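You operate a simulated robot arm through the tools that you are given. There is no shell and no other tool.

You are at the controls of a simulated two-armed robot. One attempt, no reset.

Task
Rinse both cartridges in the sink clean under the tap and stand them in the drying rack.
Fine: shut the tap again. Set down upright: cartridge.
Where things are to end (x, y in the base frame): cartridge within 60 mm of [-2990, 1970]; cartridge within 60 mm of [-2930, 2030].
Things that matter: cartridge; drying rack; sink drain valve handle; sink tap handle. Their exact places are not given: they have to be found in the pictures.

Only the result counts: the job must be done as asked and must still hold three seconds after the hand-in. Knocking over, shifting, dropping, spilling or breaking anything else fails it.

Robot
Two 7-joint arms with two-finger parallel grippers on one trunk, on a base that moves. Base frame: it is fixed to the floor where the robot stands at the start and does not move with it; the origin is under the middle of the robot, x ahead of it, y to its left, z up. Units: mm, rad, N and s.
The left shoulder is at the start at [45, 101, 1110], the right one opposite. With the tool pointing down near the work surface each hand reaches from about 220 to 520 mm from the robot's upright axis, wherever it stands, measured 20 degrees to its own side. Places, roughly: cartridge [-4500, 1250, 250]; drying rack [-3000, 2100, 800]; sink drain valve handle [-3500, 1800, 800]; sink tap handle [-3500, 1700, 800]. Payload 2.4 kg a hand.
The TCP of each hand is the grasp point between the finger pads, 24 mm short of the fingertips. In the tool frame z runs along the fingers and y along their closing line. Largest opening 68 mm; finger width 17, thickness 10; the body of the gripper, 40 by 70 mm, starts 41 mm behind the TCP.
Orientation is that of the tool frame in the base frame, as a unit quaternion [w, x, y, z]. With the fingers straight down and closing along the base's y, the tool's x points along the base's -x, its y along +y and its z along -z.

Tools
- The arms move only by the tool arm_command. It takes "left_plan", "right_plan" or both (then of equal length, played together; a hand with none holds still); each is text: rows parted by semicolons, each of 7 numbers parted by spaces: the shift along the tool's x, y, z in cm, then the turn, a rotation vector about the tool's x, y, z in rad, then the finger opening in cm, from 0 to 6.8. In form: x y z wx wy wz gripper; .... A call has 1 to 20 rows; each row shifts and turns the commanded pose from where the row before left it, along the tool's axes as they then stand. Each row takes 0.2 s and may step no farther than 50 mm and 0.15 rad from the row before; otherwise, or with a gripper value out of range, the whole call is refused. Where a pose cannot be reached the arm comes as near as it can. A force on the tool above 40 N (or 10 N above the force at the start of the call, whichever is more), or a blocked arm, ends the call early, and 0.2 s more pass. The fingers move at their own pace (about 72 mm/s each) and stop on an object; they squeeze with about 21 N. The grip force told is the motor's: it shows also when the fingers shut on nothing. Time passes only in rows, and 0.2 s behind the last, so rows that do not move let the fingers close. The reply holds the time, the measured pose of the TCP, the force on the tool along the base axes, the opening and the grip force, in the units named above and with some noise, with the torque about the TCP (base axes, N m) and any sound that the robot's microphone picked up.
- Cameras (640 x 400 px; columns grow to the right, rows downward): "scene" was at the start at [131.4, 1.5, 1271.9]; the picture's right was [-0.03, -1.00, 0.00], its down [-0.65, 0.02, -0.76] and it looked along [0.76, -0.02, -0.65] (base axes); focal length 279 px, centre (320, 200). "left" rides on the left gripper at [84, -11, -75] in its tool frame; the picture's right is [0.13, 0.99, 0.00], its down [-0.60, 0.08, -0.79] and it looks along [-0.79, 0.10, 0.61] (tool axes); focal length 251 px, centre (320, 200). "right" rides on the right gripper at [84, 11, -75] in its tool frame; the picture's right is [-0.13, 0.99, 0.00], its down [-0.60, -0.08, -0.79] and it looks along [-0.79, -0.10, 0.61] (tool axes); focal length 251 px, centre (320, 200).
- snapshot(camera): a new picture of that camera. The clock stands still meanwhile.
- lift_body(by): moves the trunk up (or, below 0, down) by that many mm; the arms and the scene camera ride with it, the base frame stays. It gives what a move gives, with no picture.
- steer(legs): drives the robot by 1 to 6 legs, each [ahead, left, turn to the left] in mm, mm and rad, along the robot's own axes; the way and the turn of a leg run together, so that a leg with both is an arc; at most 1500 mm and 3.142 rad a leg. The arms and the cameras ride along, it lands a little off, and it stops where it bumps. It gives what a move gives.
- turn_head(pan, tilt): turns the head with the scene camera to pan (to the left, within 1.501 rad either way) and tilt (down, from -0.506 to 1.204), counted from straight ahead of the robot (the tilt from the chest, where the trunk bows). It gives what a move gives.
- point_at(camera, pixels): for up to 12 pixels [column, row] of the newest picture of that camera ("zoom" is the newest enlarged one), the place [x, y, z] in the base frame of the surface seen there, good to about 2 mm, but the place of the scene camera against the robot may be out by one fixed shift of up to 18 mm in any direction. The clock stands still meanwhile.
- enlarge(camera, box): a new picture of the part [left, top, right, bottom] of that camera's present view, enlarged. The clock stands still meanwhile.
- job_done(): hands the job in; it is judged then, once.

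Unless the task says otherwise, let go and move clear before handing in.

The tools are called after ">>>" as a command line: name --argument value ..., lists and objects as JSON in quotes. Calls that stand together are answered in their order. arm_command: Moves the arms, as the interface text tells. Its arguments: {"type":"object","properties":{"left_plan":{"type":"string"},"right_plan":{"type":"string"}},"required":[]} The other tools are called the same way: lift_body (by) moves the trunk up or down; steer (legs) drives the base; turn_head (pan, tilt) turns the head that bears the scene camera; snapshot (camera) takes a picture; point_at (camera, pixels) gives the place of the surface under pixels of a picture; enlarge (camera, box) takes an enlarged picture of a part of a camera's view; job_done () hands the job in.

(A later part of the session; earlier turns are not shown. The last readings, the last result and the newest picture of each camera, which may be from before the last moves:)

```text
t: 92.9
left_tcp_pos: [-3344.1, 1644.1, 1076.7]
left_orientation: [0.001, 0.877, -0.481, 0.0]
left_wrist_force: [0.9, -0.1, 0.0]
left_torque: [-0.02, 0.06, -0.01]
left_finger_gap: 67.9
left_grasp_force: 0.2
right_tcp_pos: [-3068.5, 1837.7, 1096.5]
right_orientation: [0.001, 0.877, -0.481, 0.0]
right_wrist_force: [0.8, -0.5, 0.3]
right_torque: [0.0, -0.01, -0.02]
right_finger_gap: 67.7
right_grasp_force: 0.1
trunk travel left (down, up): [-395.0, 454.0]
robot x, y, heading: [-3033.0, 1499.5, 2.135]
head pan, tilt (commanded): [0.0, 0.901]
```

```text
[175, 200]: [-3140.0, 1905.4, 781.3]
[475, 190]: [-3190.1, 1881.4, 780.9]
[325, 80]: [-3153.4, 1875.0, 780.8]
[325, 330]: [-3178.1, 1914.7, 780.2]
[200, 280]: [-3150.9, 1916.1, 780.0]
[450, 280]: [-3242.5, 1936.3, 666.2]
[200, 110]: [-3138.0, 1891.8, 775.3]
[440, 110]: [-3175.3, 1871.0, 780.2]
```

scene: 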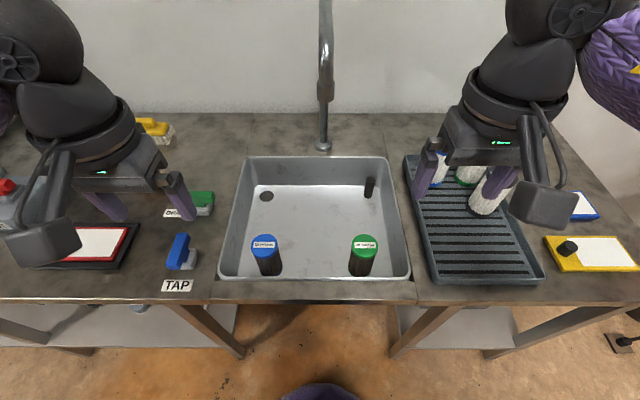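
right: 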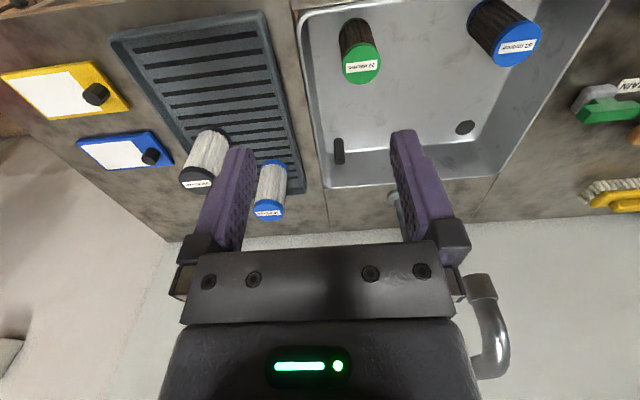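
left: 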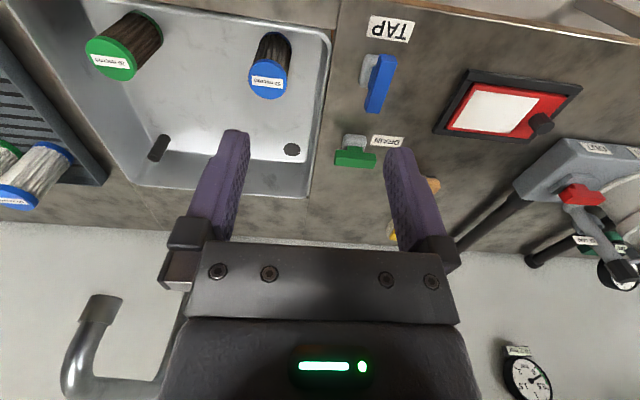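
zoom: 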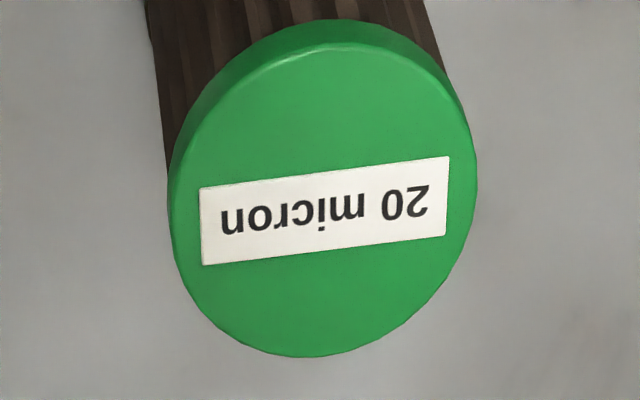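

Green cap centre is about (-3165,1894), top z 781, width ≈55.5 mm. I bring the right hand above it.

>>> arm_command --right_plan "-1.65 0.86 4.1 0 0 0 6.8; -1.65 0.86 4.1 0 0 0 6.8; -1.65 0.86 4.1 0 0 0 6.8; -1.65 0.86 4.1 0 0 0 6.8; -1.65 0.86 4.1 0 0 0 6.8; -1.65 0.86 4.1 0 0 0 6.8; 0 0 0 0 0 0 6.8; 0 0 0 0 0 0 6.8"

>>> snapshot --camera "right"

>>> snapshot --camera "scene"

```text
t: 94.7
left_tcp_pos: [-3343.0, 1644.1, 1077.8]
left_orientation: [0.001, 0.877, -0.48, 0.0]
left_wrist_force: [-0.5, -0.3, -0.2]
left_torque: [0.0, -0.02, 0.01]
left_finger_gap: 67.9
left_grasp_force: 0.1
right_tcp_pos: [-3165.8, 1892.0, 851.0]
right_orientation: [0.0, 0.877, -0.481, -0.001]
right_wrist_force: [-0.5, 0.3, -0.6]
right_torque: [0.01, 0.01, 0.01]
right_finger_gap: 67.7
right_grasp_force: 0.0
trunk travel left (down, up): [-395.0, 454.0]
robot x, y, heading: [-3032.6, 1494.6, 2.135]
head pan, tilt (commanded): [0.0, 0.901]
```

```text
taken
```

right: 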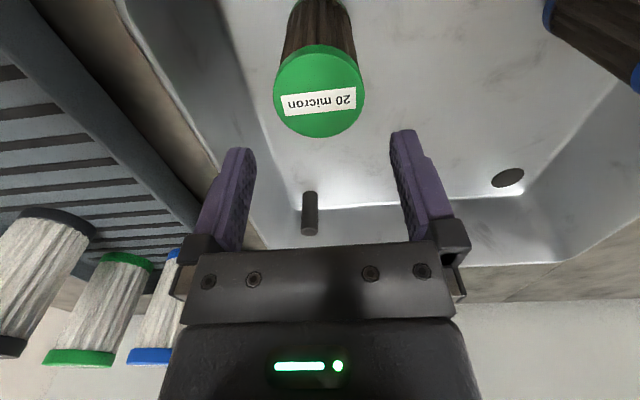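

```text
taken
```

scene: 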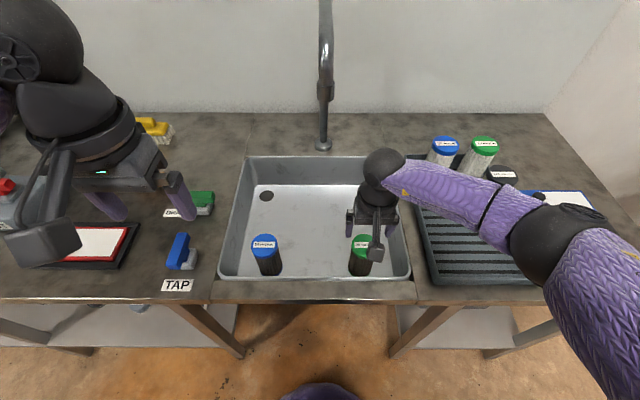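

The green cap shows at (319,90), almost exactly where it should be for a straight descent (expected (320,98)). I verify the edges by point_at.

>>> point_at --camera "right" --pixels '[[276, 88], [362, 88], [319, 55], [319, 128], [319, 100], [290, 120], [350, 118]]'

```text
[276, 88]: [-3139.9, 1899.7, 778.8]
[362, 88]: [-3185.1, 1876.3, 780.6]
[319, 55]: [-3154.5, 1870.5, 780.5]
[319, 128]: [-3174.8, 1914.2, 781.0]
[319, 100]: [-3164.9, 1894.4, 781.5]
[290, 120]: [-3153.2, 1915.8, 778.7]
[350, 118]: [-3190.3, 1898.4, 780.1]
```

Edge fit gives centre (-3165,1893); the TCP is at (-3165.8,1892). I descend 100 mm and close the fingers.

>>> arm_command --right_plan "0 0 2.5 0 0 0 6.8; 0 0 2.5 0 0 0 6.8; 0 0 2.5 0 0 0 6.8; 0 0 2.5 0 0 0 6.8; 0 0 0 0 0 0 6.8; 0 0 0 0 0 0 5.0; 0 0 0 0 0 0 5.0; 0 0 0 0 0 0 5.0; 0 0 0 0 0 0 5.0"

>>> snapshot --camera "right"

```text
t: 96.7
left_tcp_pos: [-3344.0, 1643.9, 1077.9]
left_orientation: [0.001, 0.877, -0.481, 0.0]
left_wrist_force: [-0.4, 0.0, -0.2]
left_torque: [-0.02, -0.01, 0.01]
left_finger_gap: 67.9
left_grasp_force: 0.0
right_tcp_pos: [-3165.0, 1891.5, 750.7]
right_orientation: [0.0, 0.876, -0.482, 0.0]
right_wrist_force: [-0.2, 0.0, 0.1]
right_torque: [-0.01, -0.02, 0.03]
right_finger_gap: 59.1
right_grasp_force: 21.1
trunk travel left (down, up): [-395.0, 454.0]
robot x, y, heading: [-3030.8, 1497.4, 2.137]
head pan, tilt (commanded): [0.0, 0.901]
```

```text
taken
```

right: 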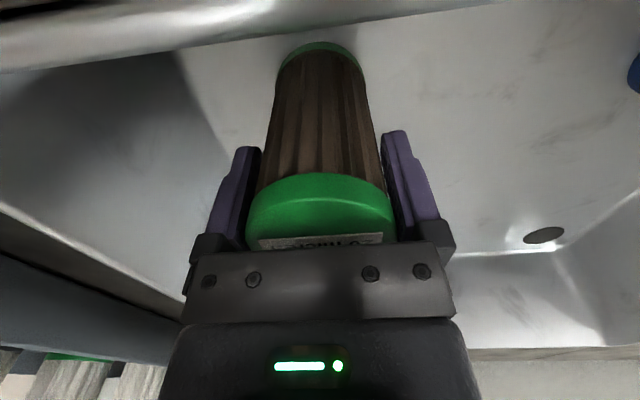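

The green cartridge is gripped (gap 59 mm, 21 N). I lift it 125 mm straight up, then tilt the tool forward by about 0.98 rad before bringing it under the spout.

>>> arm_command --right_plan "0 0 -1.5 0 0 0 5.0; 0 0 -3.5 0 0 0 5.0; 0 0 -4 0 0 0 5.0; 0 0 -3.5 0 0 0 5.0; 0 0 0 0 0 0 5.0"

>>> arm_command --right_plan "0 0 0 0 -0.14 0 5.0; 0 0 0 0 -0.14 0 5.0; 0 0 0 0 -0.14 0 5.0; 0 0 0 0 -0.14 0 5.0; 0 0 0 0 -0.14 0 5.0; 0 0 0 0 -0.14 0 5.0; 0 0 0 0 -0.14 0 5.0; 0 0 0 0 0 0 5.0"

>>> snapshot --camera "right"

>>> snapshot --camera "scene"

```text
t: 97.9
left_tcp_pos: [-3344.2, 1644.4, 1077.5]
left_orientation: [0.001, 0.877, -0.481, 0.0]
left_wrist_force: [0.0, 0.5, -0.6]
left_torque: [0.0, 0.01, -0.02]
left_finger_gap: 68.0
left_grasp_force: 0.0
right_tcp_pos: [-3165.3, 1893.2, 874.3]
right_orientation: [0.0, 0.876, -0.482, 0.0]
right_wrist_force: [-0.1, 0.2, -1.6]
right_torque: [-0.05, 0.03, 0.0]
right_finger_gap: 59.1
right_grasp_force: 21.0
trunk travel left (down, up): [-395.0, 454.0]
robot x, y, heading: [-3028.9, 1496.2, 2.14]
head pan, tilt (commanded): [0.0, 0.901]
```

```text
t: 99.7
left_tcp_pos: [-3344.1, 1644.5, 1078.5]
left_orientation: [0.0, 0.877, -0.481, 0.001]
left_wrist_force: [1.0, 0.5, -0.3]
left_torque: [-0.01, -0.03, -0.03]
left_finger_gap: 68.1
left_grasp_force: 0.1
right_tcp_pos: [-3171.8, 1886.4, 874.9]
right_orientation: [-0.167, 0.819, -0.447, -0.319]
right_wrist_force: [0.0, -0.2, -2.1]
right_torque: [-0.06, -0.06, -0.02]
right_finger_gap: 58.6
right_grasp_force: 21.0
right hand out of reach, approached as far as the arm can: row 6, 7
trunk travel left (down, up): [-395.0, 454.0]
robot x, y, heading: [-3030.3, 1500.4, 2.135]
head pan, tilt (commanded): [0.0, 0.901]
```

```text
taken
```

right: 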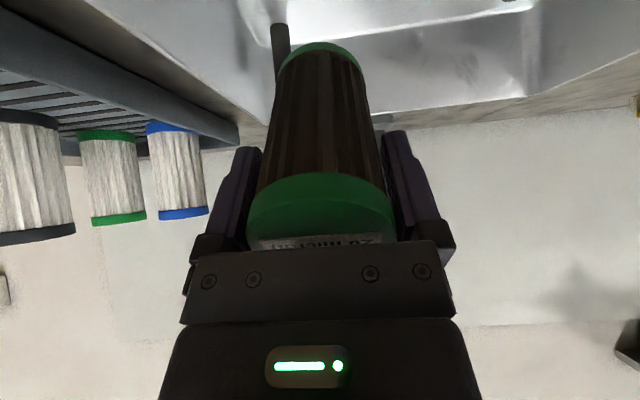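

```text
taken
```

scene: 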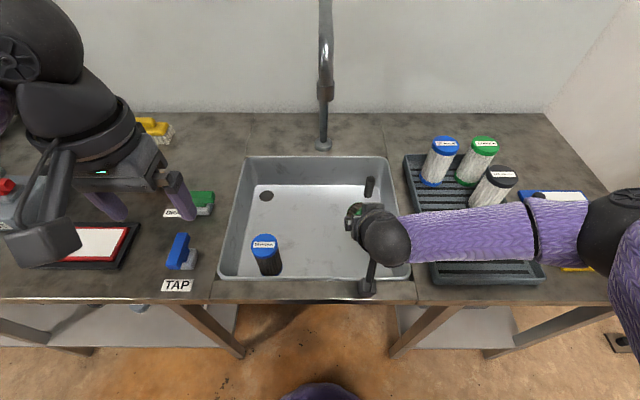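

Tilt reached about 42° (arm limit); that is enough to expose the pleats to the stream with the gripper body clear. I ease the commanded tilt back slightly and move the cartridge under the spout.

>>> arm_command --right_plan "0 0 0 0 0.1 0 5.0; 0 0 0 0 0.1 0 5.0; -1.32 2.35 1.3 0 0 0 5.0; -1.32 2.35 1.3 0 0 0 5.0; -1.32 2.35 1.3 0 0 0 5.0; -1.32 2.35 1.3 0 0 0 5.0; 0 0 0 0 0 0 5.0; 0 0 0 0 0 0 5.0"

>>> snapshot --camera "right"

>>> snapshot --camera "scene"

>>> snapshot --camera "left"

```text
t: 101.5
left_tcp_pos: [-3344.5, 1644.2, 1078.1]
left_orientation: [0.0, 0.877, -0.481, 0.001]
left_wrist_force: [-0.9, 0.1, 0.0]
left_torque: [0.03, -0.03, 0.0]
left_finger_gap: 68.1
left_grasp_force: 0.0
right_tcp_pos: [-3289.0, 1895.4, 857.9]
right_orientation: [-0.123, 0.847, -0.462, -0.235]
right_wrist_force: [-0.9, 0.5, -1.8]
right_torque: [-0.05, -0.01, 0.04]
right_finger_gap: 58.8
right_grasp_force: 21.2
trunk travel left (down, up): [-395.0, 454.0]
robot x, y, heading: [-3027.7, 1496.1, 2.137]
head pan, tilt (commanded): [0.0, 0.901]
```

```text
taken
```

right: 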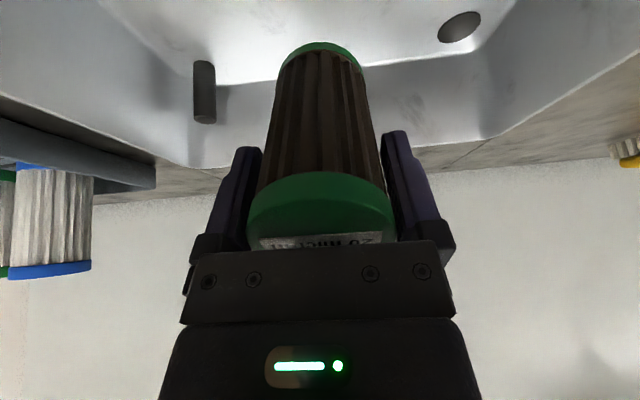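

```text
taken
```

scene: 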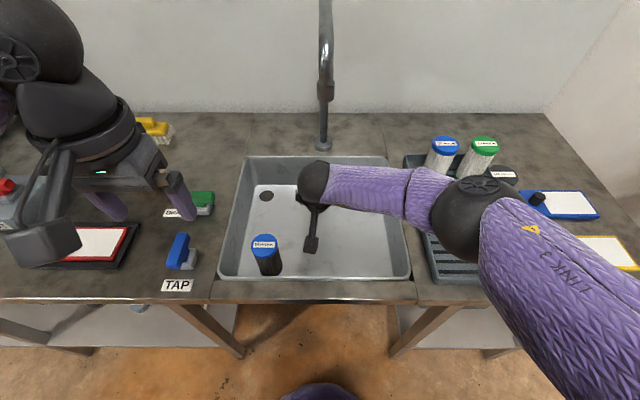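

```text
taken
```

left: 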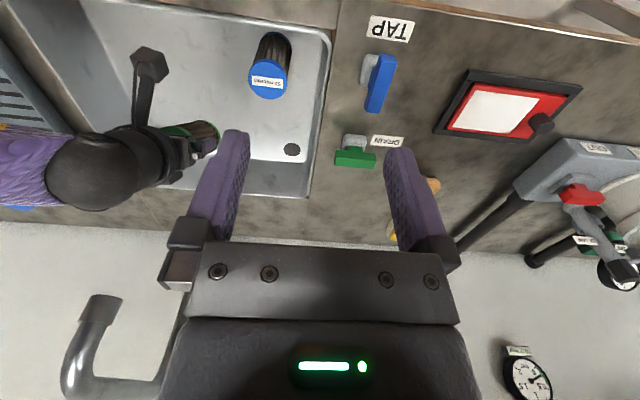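

The right hand holds the cartridge with its pleats under the spout axis (stream should land about 27 mm ahead of the TCP). Now I examine the TAP handle with the left camera.

>>> enlarge --camera "left" --box '[310, 10, 438, 90]'

>>> enlarge --camera "left" --box '[310, 40, 438, 120]'

>>> point_at --camera "zoom" --pixels '[[380, 90], [430, 90], [400, 95], [285, 330], [340, 345], [320, 290], [300, 200], [265, 130], [280, 90], [360, 200]]'

```text
5.00 times, centred on (374, 50) of left
```

zoom: 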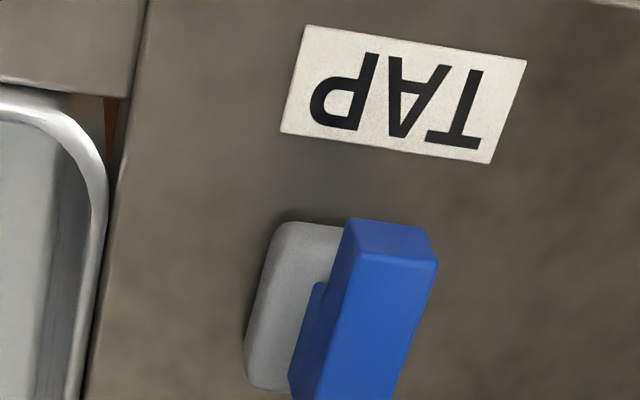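

```text
5.00 times, centred on (374, 80) of left
```

zoom: 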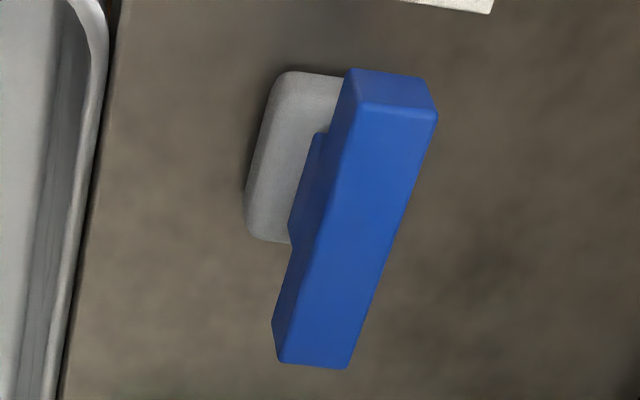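

```text
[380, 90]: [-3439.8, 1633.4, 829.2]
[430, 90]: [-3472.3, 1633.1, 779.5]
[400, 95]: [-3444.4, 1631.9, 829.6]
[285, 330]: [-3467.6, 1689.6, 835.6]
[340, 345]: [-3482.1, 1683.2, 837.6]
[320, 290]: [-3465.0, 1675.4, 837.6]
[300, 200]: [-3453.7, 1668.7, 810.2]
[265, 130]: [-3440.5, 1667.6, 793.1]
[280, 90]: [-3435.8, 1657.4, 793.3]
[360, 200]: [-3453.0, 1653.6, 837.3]
```

The TAP bar is a T-handle about 68 x 20 mm, top z 837.5, centre ≈(-3459.5,1661.5), base block top ≈802. I bring the left hand above it.

>>> arm_command --left_plan "-1.275 1.463 3.467 0 0 0 6.8; -1.275 1.463 3.467 0 0 0 6.8; -1.275 1.463 3.467 0 0 0 6.8; -1.275 1.463 3.467 0 0 0 6.8; -1.275 1.463 3.467 0 0 0 6.8; -1.275 1.463 3.467 0 0 0 6.8; 0 0 0 0 0 0 5.0; 0 0 0 0 0 0 5.0"

>>> snapshot --camera "left"

>>> snapshot --camera "scene"

```text
t: 103.3
left_tcp_pos: [-3457.6, 1661.1, 870.8]
left_orientation: [0.0, 0.877, -0.481, 0.001]
left_wrist_force: [-0.6, -0.6, -0.4]
left_torque: [0.03, 0.0, 0.0]
left_finger_gap: 50.1
left_grasp_force: 0.0
right_tcp_pos: [-3290.1, 1897.1, 859.6]
right_orientation: [-0.122, 0.847, -0.461, -0.234]
right_wrist_force: [-0.3, -0.2, -1.8]
right_torque: [0.0, 0.01, -0.02]
right_finger_gap: 59.0
right_grasp_force: 21.2
trunk travel left (down, up): [-395.0, 454.0]
robot x, y, heading: [-3029.8, 1496.6, 2.137]
head pan, tilt (commanded): [0.0, 0.901]
```

```text
taken
```

left: 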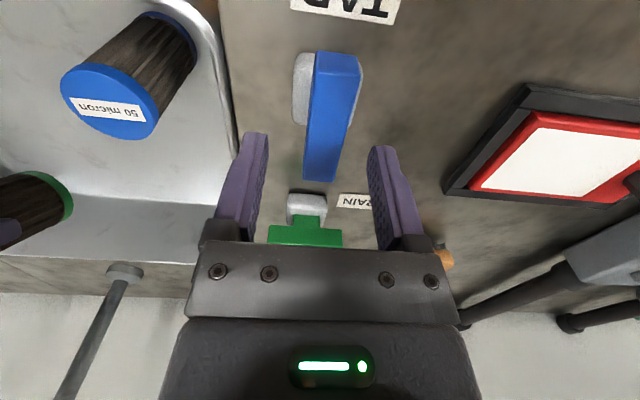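

```text
taken
```

scene: 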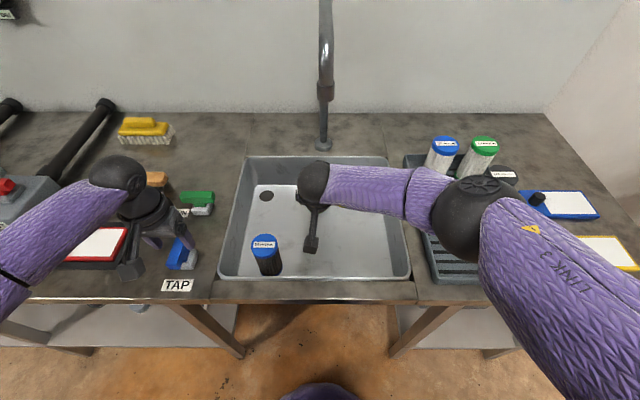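

The bar lies between the fingers; I verify its centre and edges from this view.

>>> point_at --camera "left" --pixels '[[338, 68], [318, 165], [330, 118], [318, 118], [346, 118], [310, 172], [332, 176], [300, 85], [300, 110]]'

```text
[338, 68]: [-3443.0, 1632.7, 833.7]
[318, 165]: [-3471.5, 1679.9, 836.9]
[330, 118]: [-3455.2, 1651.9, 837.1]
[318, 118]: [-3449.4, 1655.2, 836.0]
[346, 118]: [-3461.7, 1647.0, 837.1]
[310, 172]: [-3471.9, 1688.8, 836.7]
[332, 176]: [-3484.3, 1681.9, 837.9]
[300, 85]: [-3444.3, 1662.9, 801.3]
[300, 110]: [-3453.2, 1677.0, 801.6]
```

Bar centre ≈(-3461,1660): only 3 mm off. I shift slightly, descend to z≈832 and close on the bar.

>>> arm_command --left_plan "0 0.3 1.3 0 0 0 5.0; 0 0 1.3 0 0 0 5.0; 0 0 1.25 0 0 0 5.0; 0 0 0 0 0 0 5.0; 0 0 0 0 0 0 1.0; 0 0 0 0 0 0 1.0; 0 0 0 0 0 0 1.0; 0 0 0 0 0 0 1.0"

>>> snapshot --camera "left"

```text
t: 105.1
left_tcp_pos: [-3460.9, 1659.3, 832.0]
left_orientation: [0.0, 0.876, -0.482, 0.0]
left_wrist_force: [6.5, 2.3, -6.9]
left_torque: [0.48, 0.29, 0.01]
left_finger_gap: 21.7
left_grasp_force: 38.8
right_tcp_pos: [-3288.4, 1896.5, 859.2]
right_orientation: [-0.121, 0.846, -0.462, -0.235]
right_wrist_force: [0.8, 0.6, -1.4]
right_torque: [0.02, 0.01, -0.05]
right_finger_gap: 58.9
right_grasp_force: 21.0
trunk travel left (down, up): [-395.0, 454.0]
robot x, y, heading: [-3031.4, 1498.5, 2.131]
head pan, tilt (commanded): [0.0, 0.901]
```

```text
taken
```

left: 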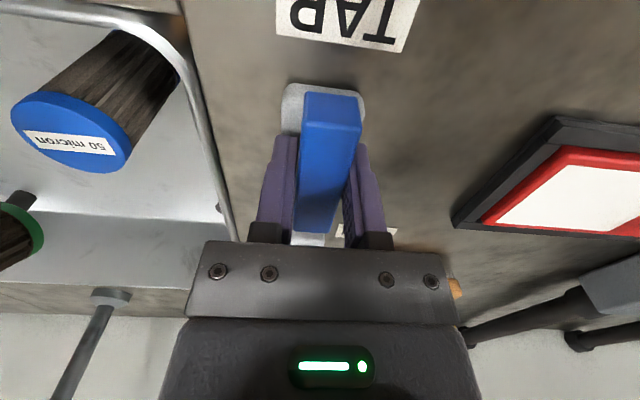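

The bar is gripped (21.7 mm). I try a small counter-clockwise turn (seen from above) first and watch torque and sound.

>>> arm_command --left_plan "0 0 0 0 0 -0.1 1.0; 0 0 0 0 0 -0.1 1.0; 0 0 0 0 0 -0.1 1.0; 0 0 0 0 0 0 1.0"

>>> snapshot --camera "left"

>>> snapshot --camera "scene"

```text
t: 106.1
left_tcp_pos: [-3460.1, 1659.4, 832.0]
left_orientation: [0.0, 0.939, -0.344, -0.001]
left_wrist_force: [4.2, 6.4, 8.9]
left_torque: [-0.26, -0.8, 0.01]
left_finger_gap: 21.5
left_grasp_force: 39.0
right_tcp_pos: [-3288.2, 1897.0, 858.1]
right_orientation: [-0.122, 0.846, -0.462, -0.235]
right_wrist_force: [0.4, 0.0, -1.3]
right_torque: [-0.05, -0.03, 0.0]
right_finger_gap: 58.9
right_grasp_force: 20.8
trunk travel left (down, up): [-395.0, 454.0]
robot x, y, heading: [-3031.2, 1499.4, 2.139]
head pan, tilt (commanded): [0.0, 0.901]
```

```text
taken
```

left: 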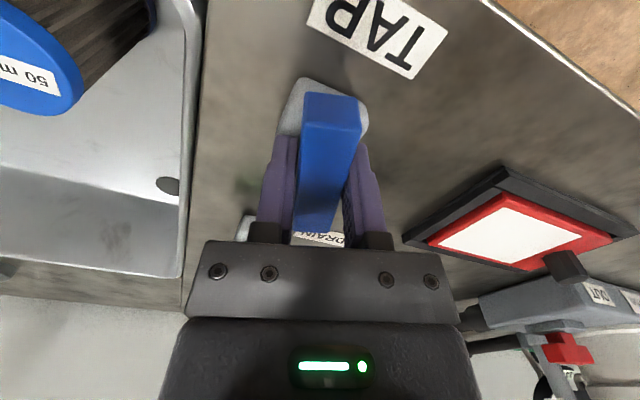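

```text
taken
```

scene: 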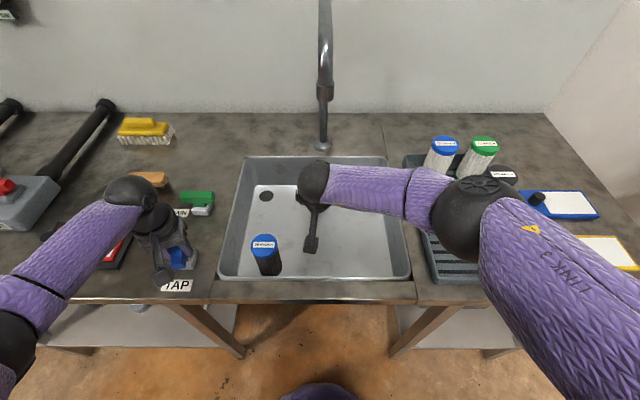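

The handle turns freely with the hand (base now rotated in view). No water yet; I continue counter-clockwise.

>>> arm_command --left_plan "0 0 0 0 0 -0.12 1.0; 0 0 0 0 0 -0.12 1.0; 0 0 0 0 0 -0.12 1.0; 0 0 0 0 0 -0.12 1.0; 0 0 0 0 0 0 1.0"

>>> snapshot --camera "scene"

>>> snapshot --camera "left"

```text
t: 107.3
left_tcp_pos: [-3459.7, 1662.9, 831.6]
left_orientation: [0.001, 0.994, -0.111, 0.0]
left_wrist_force: [7.4, 5.8, 10.4]
left_torque: [0.37, 0.23, 0.0]
left_finger_gap: 21.6
left_grasp_force: 38.7
right_tcp_pos: [-3289.3, 1896.4, 860.2]
right_orientation: [-0.123, 0.846, -0.462, -0.237]
right_wrist_force: [-0.6, 0.1, -0.7]
right_torque: [-0.01, -0.01, 0.0]
right_finger_gap: 59.0
right_grasp_force: 21.1
trunk travel left (down, up): [-395.0, 454.0]
robot x, y, heading: [-3033.9, 1499.2, 2.139]
head pan, tilt (commanded): [0.0, 0.901]
```

```text
taken
```

scene: 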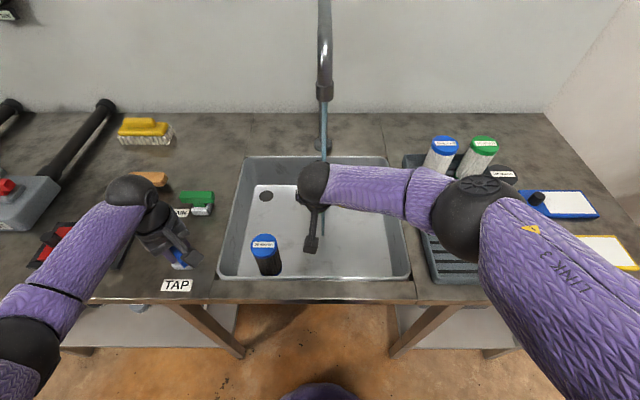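

```text
taken
```

left: 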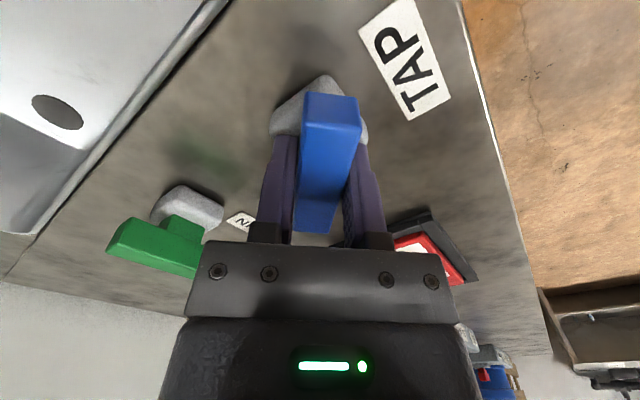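

A faint stream now leaves the spout at (324,105)-(324,158). I zoom in to see where it lands.

>>> enlarge --camera "scene" --box '[250, 80, 410, 180]'

>>> enlarge --camera "right" --box '[160, 0, 480, 200]'

```text
4.00 times, centred on (330, 130) of scene
```

zoom: 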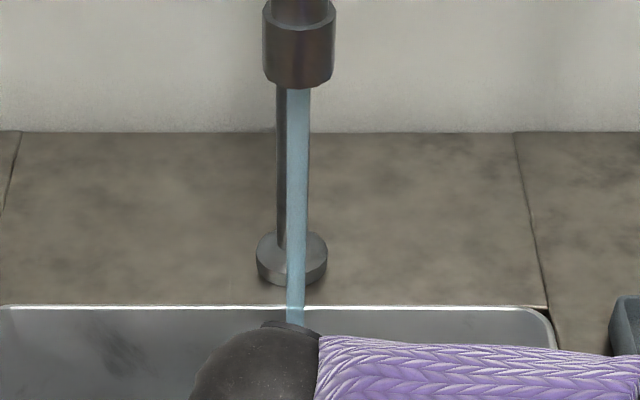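

```text
2.00 times, centred on (320, 100) of right
```

zoom: 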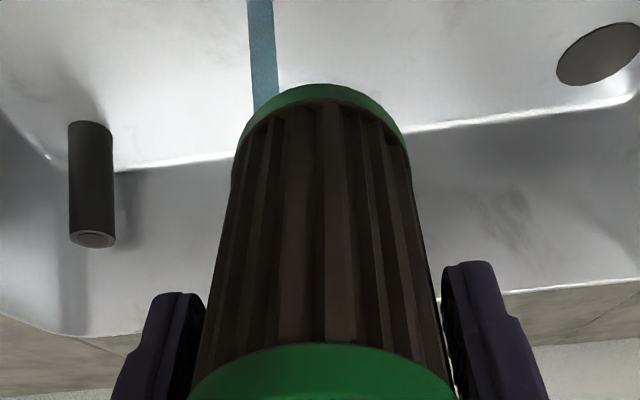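

The stream passes by the cartridge's far side in the right view. I locate the stream with point_at.

>>> point_at --camera "scene" --pixels '[[324, 112], [324, 130], [324, 145], [324, 155], [323, 158]]'

>>> point_at --camera "zoom" --pixels '[[260, 20], [263, 60], [265, 90], [320, 95], [320, 350], [320, 200]]'

```text
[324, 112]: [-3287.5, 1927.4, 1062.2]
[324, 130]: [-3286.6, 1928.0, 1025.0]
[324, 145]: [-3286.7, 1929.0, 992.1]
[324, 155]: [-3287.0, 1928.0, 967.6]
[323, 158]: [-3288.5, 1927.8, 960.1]
```

```text
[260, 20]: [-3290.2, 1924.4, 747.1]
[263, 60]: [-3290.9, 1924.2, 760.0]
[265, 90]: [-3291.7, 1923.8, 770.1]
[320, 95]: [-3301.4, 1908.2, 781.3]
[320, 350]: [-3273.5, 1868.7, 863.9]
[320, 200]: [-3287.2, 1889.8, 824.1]
```

The stream axis is about (-3293,1928), 14 mm right of the cartridge axis and hitting its side. I open the tap further and centre the cartridge in the stream.

>>> arm_command --left_plan "0 0 0 0 0 -0.12 1.0; 0 0 0 0 0 -0.12 1.0; 0 0 0 0 0 -0.12 1.0; 0 0 0 0 0 -0.12 1.0; 0 0 0 0 0 -0.12 1.0; 0 0 0 0 0 -0.12 1.0; 0 0 0 0 0 0 1.0" --right_plan "-0.35 -0.7 0.35 0 0 0 5.0; -0.35 -0.7 0.35 0 0 0 5.0; 0 0 0 0 0 0 5.0; 0 0 0 0 0 0 5.0; 0 0 0 0 0 0 5.0; 0 0 0 0 0 0 5.0; 0 0 0 0 0 0 5.0"

>>> snapshot --camera "scene"

>>> snapshot --camera "right"

```text
t: 108.9
left_tcp_pos: [-3460.3, 1662.6, 832.3]
left_orientation: [-0.001, 0.969, 0.246, 0.0]
left_wrist_force: [8.2, 16.7, 7.1]
left_torque: [0.89, -0.73, 0.0]
left_finger_gap: 21.7
left_grasp_force: 38.0
right_tcp_pos: [-3281.1, 1913.4, 854.9]
right_orientation: [-0.121, 0.846, -0.463, -0.235]
right_wrist_force: [0.1, 0.2, -1.7]
right_torque: [-0.03, -0.02, 0.01]
right_finger_gap: 59.0
right_grasp_force: 20.8
trunk travel left (down, up): [-395.0, 454.0]
robot x, y, heading: [-3029.5, 1497.4, 2.141]
head pan, tilt (commanded): [0.0, 0.901]
```

```text
taken
```

scene: 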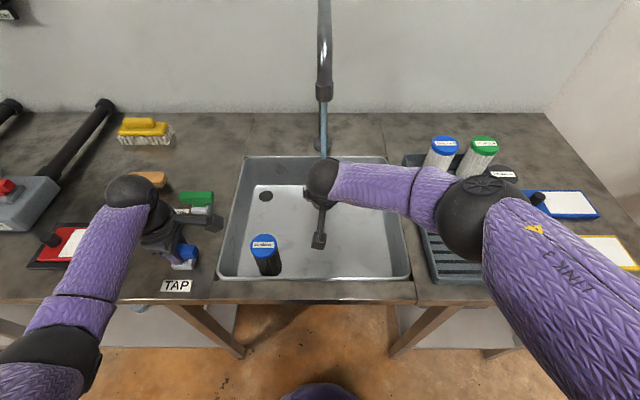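

```text
taken
```

right: 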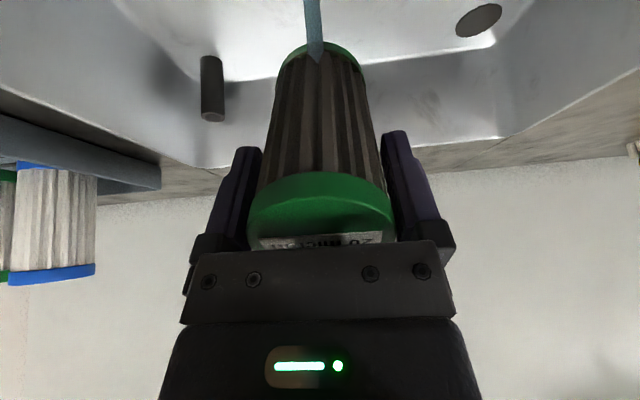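

The stream now goes through the cartridge and the pleats already look a bit lighter. I hold for a few seconds and look again.

>>> arm_command --right_plan "0 0 0 0 0 0 5.0; 0 0 0 0 0 0 5.0; 0 0 0 0 0 0 5.0; 0 0 0 0 0 0 5.0; 0 0 0 0 0 0 5.0; 0 0 0 0 0 0 5.0; 0 0 0 0 0 0 5.0; 0 0 0 0 0 0 5.0; 0 0 0 0 0 0 5.0; 0 0 0 0 0 0 5.0"

>>> snapshot --camera "right"

>>> snapshot --camera "scene"

```text
t: 111.1
left_tcp_pos: [-3459.6, 1662.1, 832.0]
left_orientation: [0.002, 0.97, 0.245, -0.001]
left_wrist_force: [6.8, 23.3, 9.4]
left_torque: [0.65, -0.11, -0.02]
left_finger_gap: 21.5
left_grasp_force: 38.4
right_tcp_pos: [-3281.8, 1913.3, 855.7]
right_orientation: [-0.121, 0.847, -0.462, -0.235]
right_wrist_force: [0.4, -1.0, -0.9]
right_torque: [-0.04, 0.0, 0.02]
right_finger_gap: 59.0
right_grasp_force: 20.5
trunk travel left (down, up): [-395.0, 454.0]
robot x, y, heading: [-3032.1, 1501.6, 2.129]
head pan, tilt (commanded): [0.0, 0.901]
```

```text
taken
```

right: 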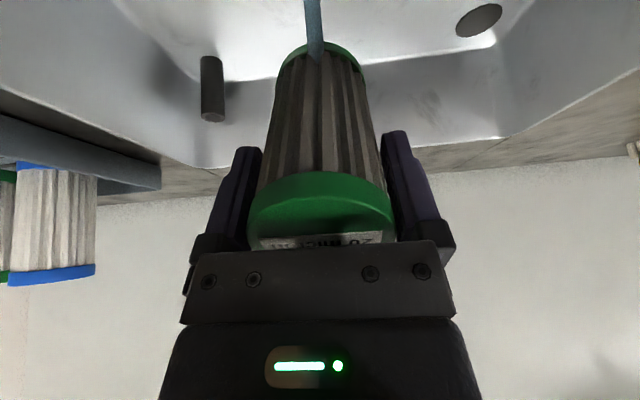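

```text
taken
```

scene: 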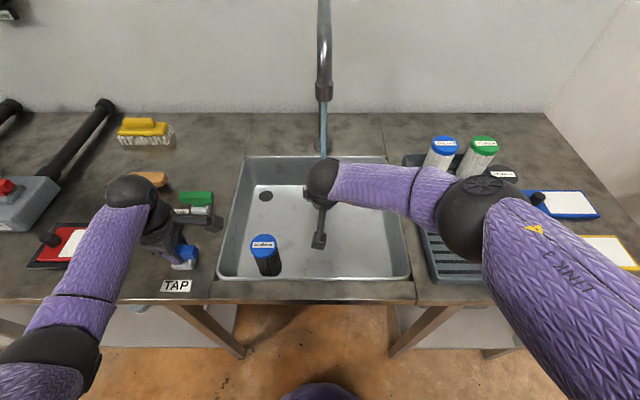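

It is getting lighter and the sink stays empty, so the drain is open. I keep holding it under the stream for 4 more seconds.

>>> arm_command --right_plan "0 0 0 0 0 0 5.0; 0 0 0 0 0 0 5.0; 0 0 0 0 0 0 5.0; 0 0 0 0 0 0 5.0; 0 0 0 0 0 0 5.0; 0 0 0 0 0 0 5.0; 0 0 0 0 0 0 5.0; 0 0 0 0 0 0 5.0; 0 0 0 0 0 0 5.0; 0 0 0 0 0 0 5.0; 0 0 0 0 0 0 5.0; 0 0 0 0 0 0 5.0; 0 0 0 0 0 0 5.0; 0 0 0 0 0 0 5.0; 0 0 0 0 0 0 5.0; 0 0 0 0 0 0 5.0; 0 0 0 0 0 0 5.0; 0 0 0 0 0 0 5.0; 0 0 0 0 0 0 5.0; 0 0 0 0 0 0 5.0"

>>> snapshot --camera "right"

>>> snapshot --camera "scene"

```text
t: 115.3
left_tcp_pos: [-3461.1, 1662.7, 831.3]
left_orientation: [0.0, 0.969, 0.245, -0.001]
left_wrist_force: [4.5, 22.6, 12.0]
left_torque: [0.69, 0.05, -0.06]
left_finger_gap: 22.0
left_grasp_force: 39.3
right_tcp_pos: [-3281.9, 1913.4, 856.3]
right_orientation: [-0.121, 0.846, -0.462, -0.236]
right_wrist_force: [0.0, -0.6, -2.0]
right_torque: [-0.05, -0.01, 0.0]
right_finger_gap: 59.1
right_grasp_force: 21.1
trunk travel left (down, up): [-395.0, 454.0]
robot x, y, heading: [-3030.7, 1500.0, 2.138]
head pan, tilt (commanded): [0.0, 0.901]
```

```text
taken
```

right: 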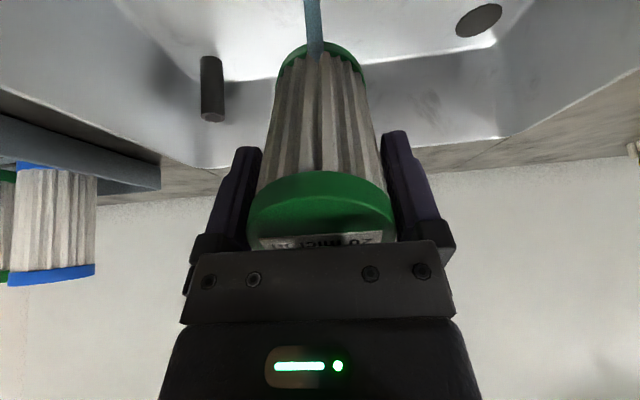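

```text
taken
```

scene: 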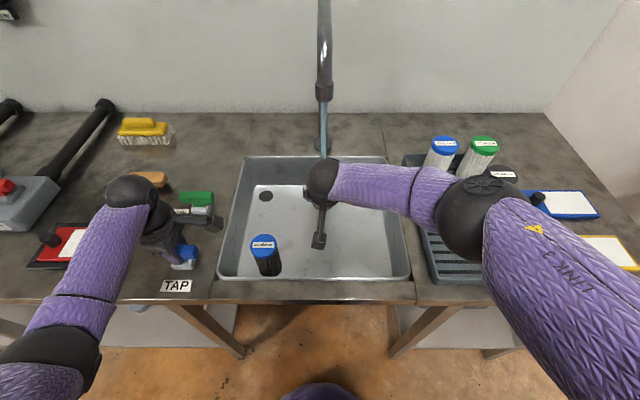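

The pleats are nearly as pale as the clean ones in the rack. I give it 4 more seconds and compare closely.

>>> enlarge --camera "right" --box '[220, 20, 420, 145]'

>>> arm_command --right_plan "0 0 0 0 0 0 5.0; 0 0 0 0 0 0 5.0; 0 0 0 0 0 0 5.0; 0 0 0 0 0 0 5.0; 0 0 0 0 0 0 5.0; 0 0 0 0 0 0 5.0; 0 0 0 0 0 0 5.0; 0 0 0 0 0 0 5.0; 0 0 0 0 0 0 5.0; 0 0 0 0 0 0 5.0; 0 0 0 0 0 0 5.0; 0 0 0 0 0 0 5.0; 0 0 0 0 0 0 5.0; 0 0 0 0 0 0 5.0; 0 0 0 0 0 0 5.0; 0 0 0 0 0 0 5.0; 0 0 0 0 0 0 5.0; 0 0 0 0 0 0 5.0; 0 0 0 0 0 0 5.0; 0 0 0 0 0 0 5.0"

>>> enlarge --camera "right" --box '[220, 20, 420, 145]'

```text
3.20 times, centred on (320, 82) of right
```

zoom: 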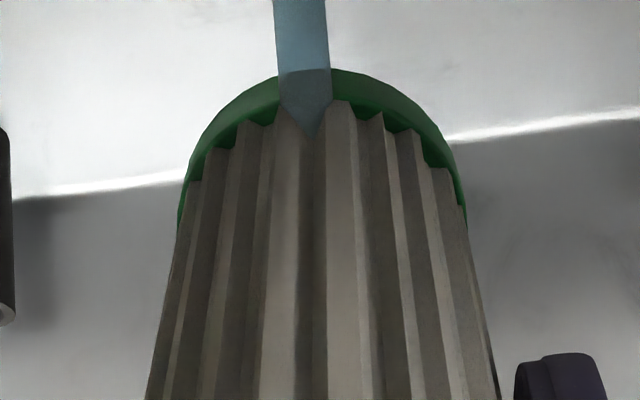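

```text
t: 119.5
left_tcp_pos: [-3461.1, 1662.6, 831.4]
left_orientation: [0.001, 0.969, 0.245, -0.001]
left_wrist_force: [4.0, 21.9, 11.4]
left_torque: [0.62, 0.06, -0.02]
left_finger_gap: 21.5
left_grasp_force: 38.0
right_tcp_pos: [-3282.8, 1912.9, 855.3]
right_orientation: [-0.122, 0.846, -0.462, -0.235]
right_wrist_force: [0.4, -1.0, -1.6]
right_torque: [-0.02, -0.04, 0.0]
right_finger_gap: 59.1
right_grasp_force: 20.9
trunk travel left (down, up): [-395.0, 454.0]
robot x, y, heading: [-3027.6, 1497.0, 2.134]
head pan, tilt (commanded): [0.0, 0.901]
```

```text
3.20 times, centred on (320, 82) of right
```

zoom: 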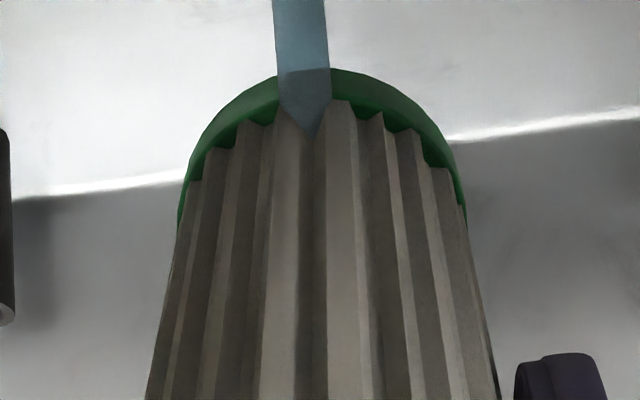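

No change between the two views, so the green cartridge is fully clean. I take it out of the stream, untilt it and lift, leaving the tap held by the left hand.

>>> arm_command --right_plan "1.51 -2.18 -1.5 0 0 0 5.0; 1.51 -2.18 -1.5 0 0 0 5.0; 1.51 -2.18 -1.5 0 0 0 5.0; 1.51 -2.18 -1.5 0 0 0 5.0; 0 0 0 0 0.13 0 5.0; 0 0 0 0 0.13 0 5.0; 0 0 0 0 0.13 0 5.0; 0 0 0 0 0.13 0 5.0; 0 0 0 0 0.13 0 5.0; 0 0 0 0 0.13 0 5.0; 0 0 -2.5 0 0 0 5.0; 0 0 -2.5 0 0 0 5.0; 0 0 0 0 0 0 5.0"

>>> snapshot --camera "scene"

>>> snapshot --camera "right"

```text
t: 122.3
left_tcp_pos: [-3460.9, 1661.5, 831.5]
left_orientation: [0.002, 0.97, 0.245, -0.001]
left_wrist_force: [2.4, 22.0, 9.3]
left_torque: [0.52, 0.19, -0.01]
left_finger_gap: 21.6
left_grasp_force: 38.3
right_tcp_pos: [-3170.0, 1899.9, 924.3]
right_orientation: [0.063, 0.872, -0.473, 0.105]
right_wrist_force: [-0.4, -0.4, -1.6]
right_torque: [-0.01, 0.03, 0.02]
right_finger_gap: 59.2
right_grasp_force: 20.8
trunk travel left (down, up): [-395.0, 454.0]
robot x, y, heading: [-3031.6, 1498.1, 2.136]
head pan, tilt (commanded): [0.0, 0.901]
```

```text
taken
```

scene: 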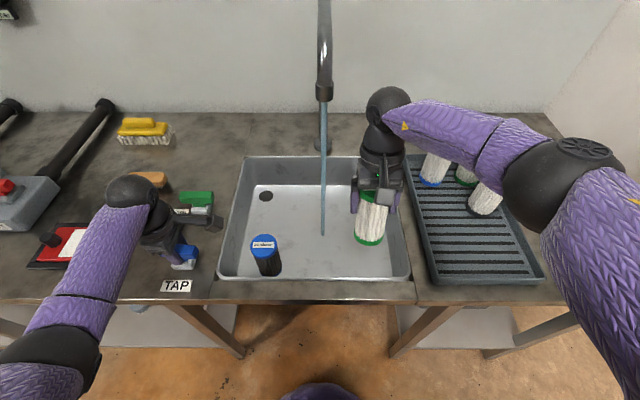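

```text
taken
```

right: 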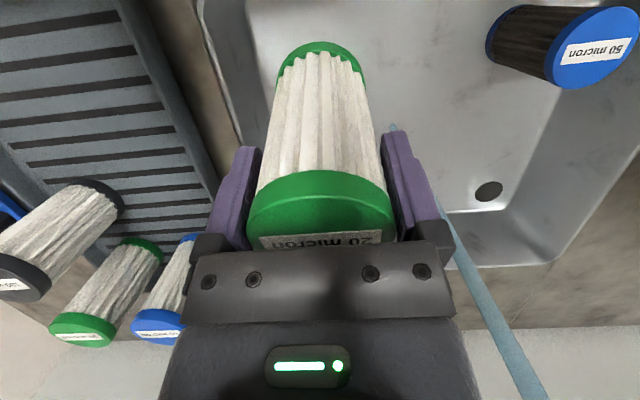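

The green cartridge is now white and clean. The tool is tilted 0.245 rad too far back, so I correct that before moving to the rack.

>>> arm_command --right_plan "0 0 0 0 -0.123 0 5.0; 0 0 0 0 -0.122 0 5.0; 0 0 0 0 0 0 5.0"

>>> snapshot --camera "right"

```text
t: 123.1
left_tcp_pos: [-3461.2, 1662.4, 830.8]
left_orientation: [0.001, 0.97, 0.245, 0.0]
left_wrist_force: [2.8, 22.0, 8.6]
left_torque: [0.59, 0.05, 0.0]
left_finger_gap: 21.3
left_grasp_force: 38.1
right_tcp_pos: [-3170.2, 1900.8, 923.6]
right_orientation: [0.005, 0.878, -0.478, -0.004]
right_wrist_force: [-0.5, 0.1, -2.1]
right_torque: [-0.01, -0.03, 0.0]
right_finger_gap: 59.0
right_grasp_force: 21.0
trunk travel left (down, up): [-395.0, 454.0]
robot x, y, heading: [-3033.0, 1500.1, 2.135]
head pan, tilt (commanded): [0.0, 0.901]
```

```text
taken
```

right: 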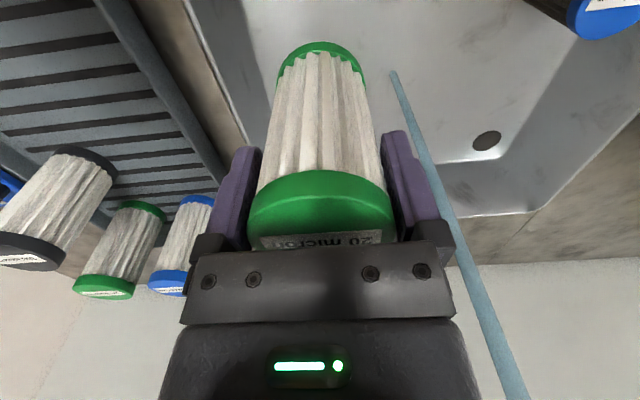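

Tool is vertical again at (-3170,1901,924), cartridge bottom ≈838, above rack walls (~812). I move right to above the second target spot in the rack.

>>> arm_command --right_plan "0.31 -3.96 -0.15 0 0 0 5.0; 0.31 -3.96 -0.15 0 0 0 5.0; 0.31 -3.96 -0.15 0 0 0 5.0; 0.31 -3.96 -0.15 0 0 0 5.0; 0.31 -3.96 -0.15 0 0 0 5.0; 0.31 -3.96 -0.15 0 0 0 5.0; 0.31 -3.96 -0.15 0 0 0 5.0; 0 0 0 0 0 0 5.0; 0 0 0 0 0 0 5.0"

>>> snapshot --camera "right"

>>> snapshot --camera "scene"

```text
t: 125.1
left_tcp_pos: [-3460.5, 1662.2, 831.4]
left_orientation: [0.001, 0.969, 0.246, 0.0]
left_wrist_force: [2.3, 19.7, 6.0]
left_torque: [0.59, 0.09, 0.0]
left_finger_gap: 21.6
left_grasp_force: 38.5
right_tcp_pos: [-2951.6, 2021.2, 931.6]
right_orientation: [0.004, 0.878, -0.479, -0.001]
right_wrist_force: [0.2, -0.8, -1.2]
right_torque: [0.0, 0.01, 0.01]
right_finger_gap: 59.0
right_grasp_force: 21.1
right hand out of reach, approached as far as the arm can: row 7
trunk travel left (down, up): [-395.0, 454.0]
robot x, y, heading: [-3032.6, 1498.1, 2.135]
head pan, tilt (commanded): [0.0, 0.901]
```

```text
taken
```

right: 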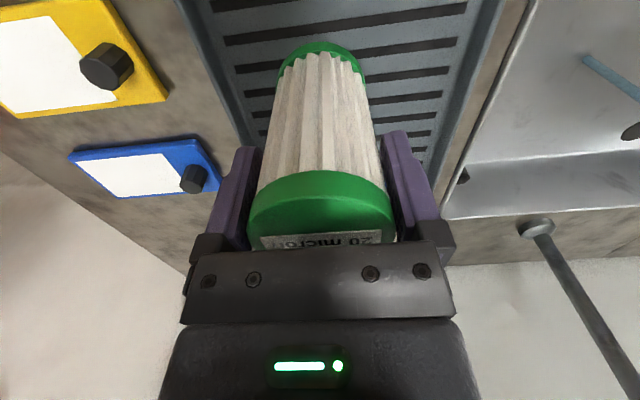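

```text
taken
```

scene: 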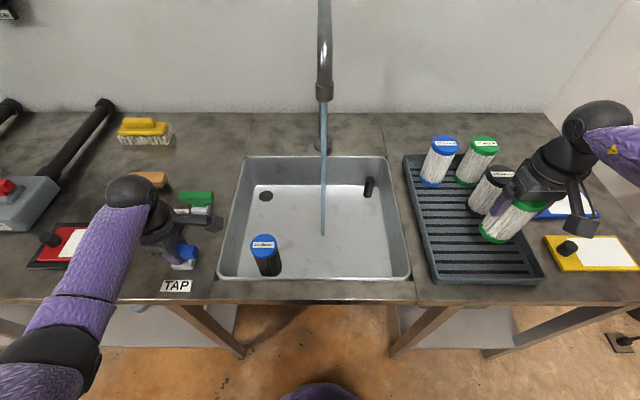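

The right arm reached its limit at (-2952,2021), 23 mm from the target centre, within tolerance but tight for the second one. I measure the rack walls from here to choose the best spot.

>>> point_at --camera "right" --pixels '[[195, 20], [225, 60], [240, 100], [490, 30], [470, 70], [462, 100], [300, 15], [420, 20], [400, 60], [240, 130], [260, 20], [330, 45]]'

```text
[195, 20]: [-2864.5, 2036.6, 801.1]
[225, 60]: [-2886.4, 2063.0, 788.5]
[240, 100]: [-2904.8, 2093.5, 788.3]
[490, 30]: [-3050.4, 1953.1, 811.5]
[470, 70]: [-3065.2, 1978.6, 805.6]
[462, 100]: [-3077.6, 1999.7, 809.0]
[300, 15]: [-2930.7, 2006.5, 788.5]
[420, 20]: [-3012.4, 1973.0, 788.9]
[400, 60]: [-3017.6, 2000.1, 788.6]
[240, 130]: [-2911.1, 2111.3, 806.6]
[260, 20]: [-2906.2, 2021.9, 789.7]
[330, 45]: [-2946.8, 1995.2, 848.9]
```

Rack floor is z=788.5 between R≈-1505 and -1312, so I use a spot about 25 mm nearer to me for the first one (≈(-2925,2006)). I shift back and right, then read the pose.

>>> arm_command --right_plan "1.35 0 0 0 0 0 5.0; 1.35 -0.7 0 0 0 0 5.0; 0 -0.7 0 0 0 0 5.0; 0 0 0 0 0 0 5.0; 0 0 0 0 0 0 5.0"

```text
t: 126.3
left_tcp_pos: [-3460.3, 1662.2, 831.2]
left_orientation: [0.001, 0.969, 0.245, -0.001]
left_wrist_force: [1.5, 21.2, 5.0]
left_torque: [0.5, 0.23, -0.04]
left_finger_gap: 21.6
left_grasp_force: 38.3
right_tcp_pos: [-2924.0, 2003.6, 929.4]
right_orientation: [0.006, 0.879, -0.478, -0.003]
right_wrist_force: [0.2, 0.5, -1.7]
right_torque: [0.01, -0.01, 0.0]
right_finger_gap: 59.1
right_grasp_force: 20.8
trunk travel left (down, up): [-395.0, 454.0]
robot x, y, heading: [-3028.0, 1501.5, 2.134]
head pan, tilt (commanded): [0.0, 0.901]
```

TCP is at (-2924,2003.6,929), as wanted. I lower 55 mm onto the rack floor.

>>> arm_command --right_plan "0 0 1.8 0 0 0 5.0; 0 0 1.8 0 0 0 5.0; 0 0 1.2 0 0 0 5.0; 0 0 0.5 0 0 0 5.0; 0 0 0 0 0 0 5.0; 0 0 0 0 0 0 5.0"

>>> snapshot --camera "right"

>>> snapshot --camera "scene"

```text
t: 127.7
left_tcp_pos: [-3461.4, 1661.8, 831.4]
left_orientation: [0.001, 0.97, 0.245, -0.001]
left_wrist_force: [1.8, 18.6, 4.4]
left_torque: [0.58, 0.09, -0.02]
left_finger_gap: 21.6
left_grasp_force: 38.6
right_tcp_pos: [-2925.9, 2001.8, 877.7]
right_orientation: [0.003, 0.878, -0.479, -0.003]
right_wrist_force: [0.0, -0.2, -2.1]
right_torque: [-0.03, 0.01, 0.01]
right_finger_gap: 59.0
right_grasp_force: 21.4
trunk travel left (down, up): [-395.0, 454.0]
robot x, y, heading: [-3030.7, 1495.8, 2.133]
head pan, tilt (commanded): [0.0, 0.901]
```

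```text
taken
```

right: 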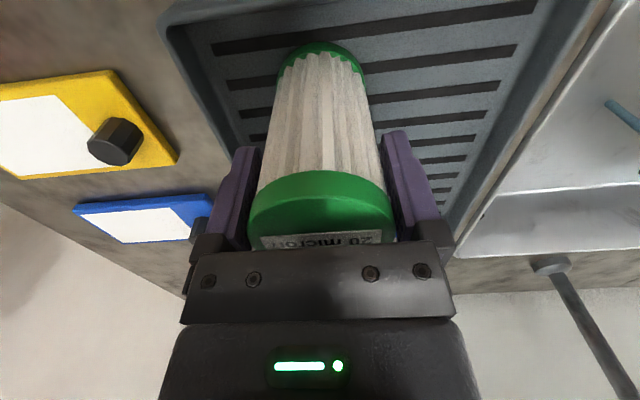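

```text
taken
```

scene: 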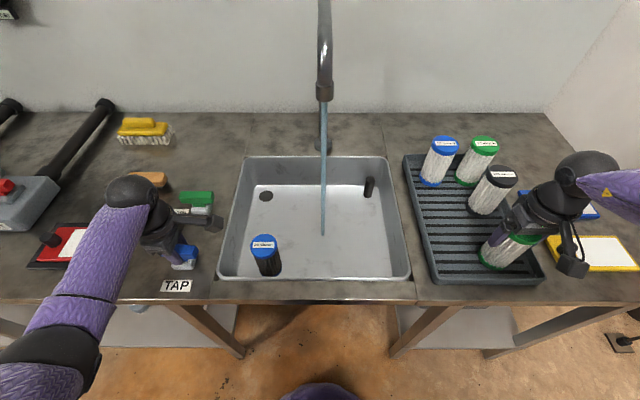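

No contact yet (z 877.7, about 4 mm to go). I lower in small steps watching the force.

>>> arm_command --right_plan "0 0 0.25 0 0 0 5.0; 0 0 0.15 0 0 0 5.0; 0 0 0 0 0 0 5.0; 0 0 0 0 0 0 5.0"

```text
t: 128.7
left_tcp_pos: [-3461.0, 1662.4, 832.7]
left_orientation: [0.001, 0.969, 0.246, 0.0]
left_wrist_force: [2.7, 25.4, -0.8]
left_torque: [0.66, 0.16, -0.01]
left_finger_gap: 21.2
left_grasp_force: 39.2
right_tcp_pos: [-2926.6, 2002.1, 873.1]
right_orientation: [0.003, 0.878, -0.479, -0.002]
right_wrist_force: [3.2, 2.0, 16.3]
right_torque: [0.51, -0.41, -0.01]
right_finger_gap: 59.0
right_grasp_force: 21.0
trunk travel left (down, up): [-395.0, 454.0]
robot x, y, heading: [-3029.7, 1498.0, 2.137]
head pan, tilt (commanded): [0.0, 0.901]
```

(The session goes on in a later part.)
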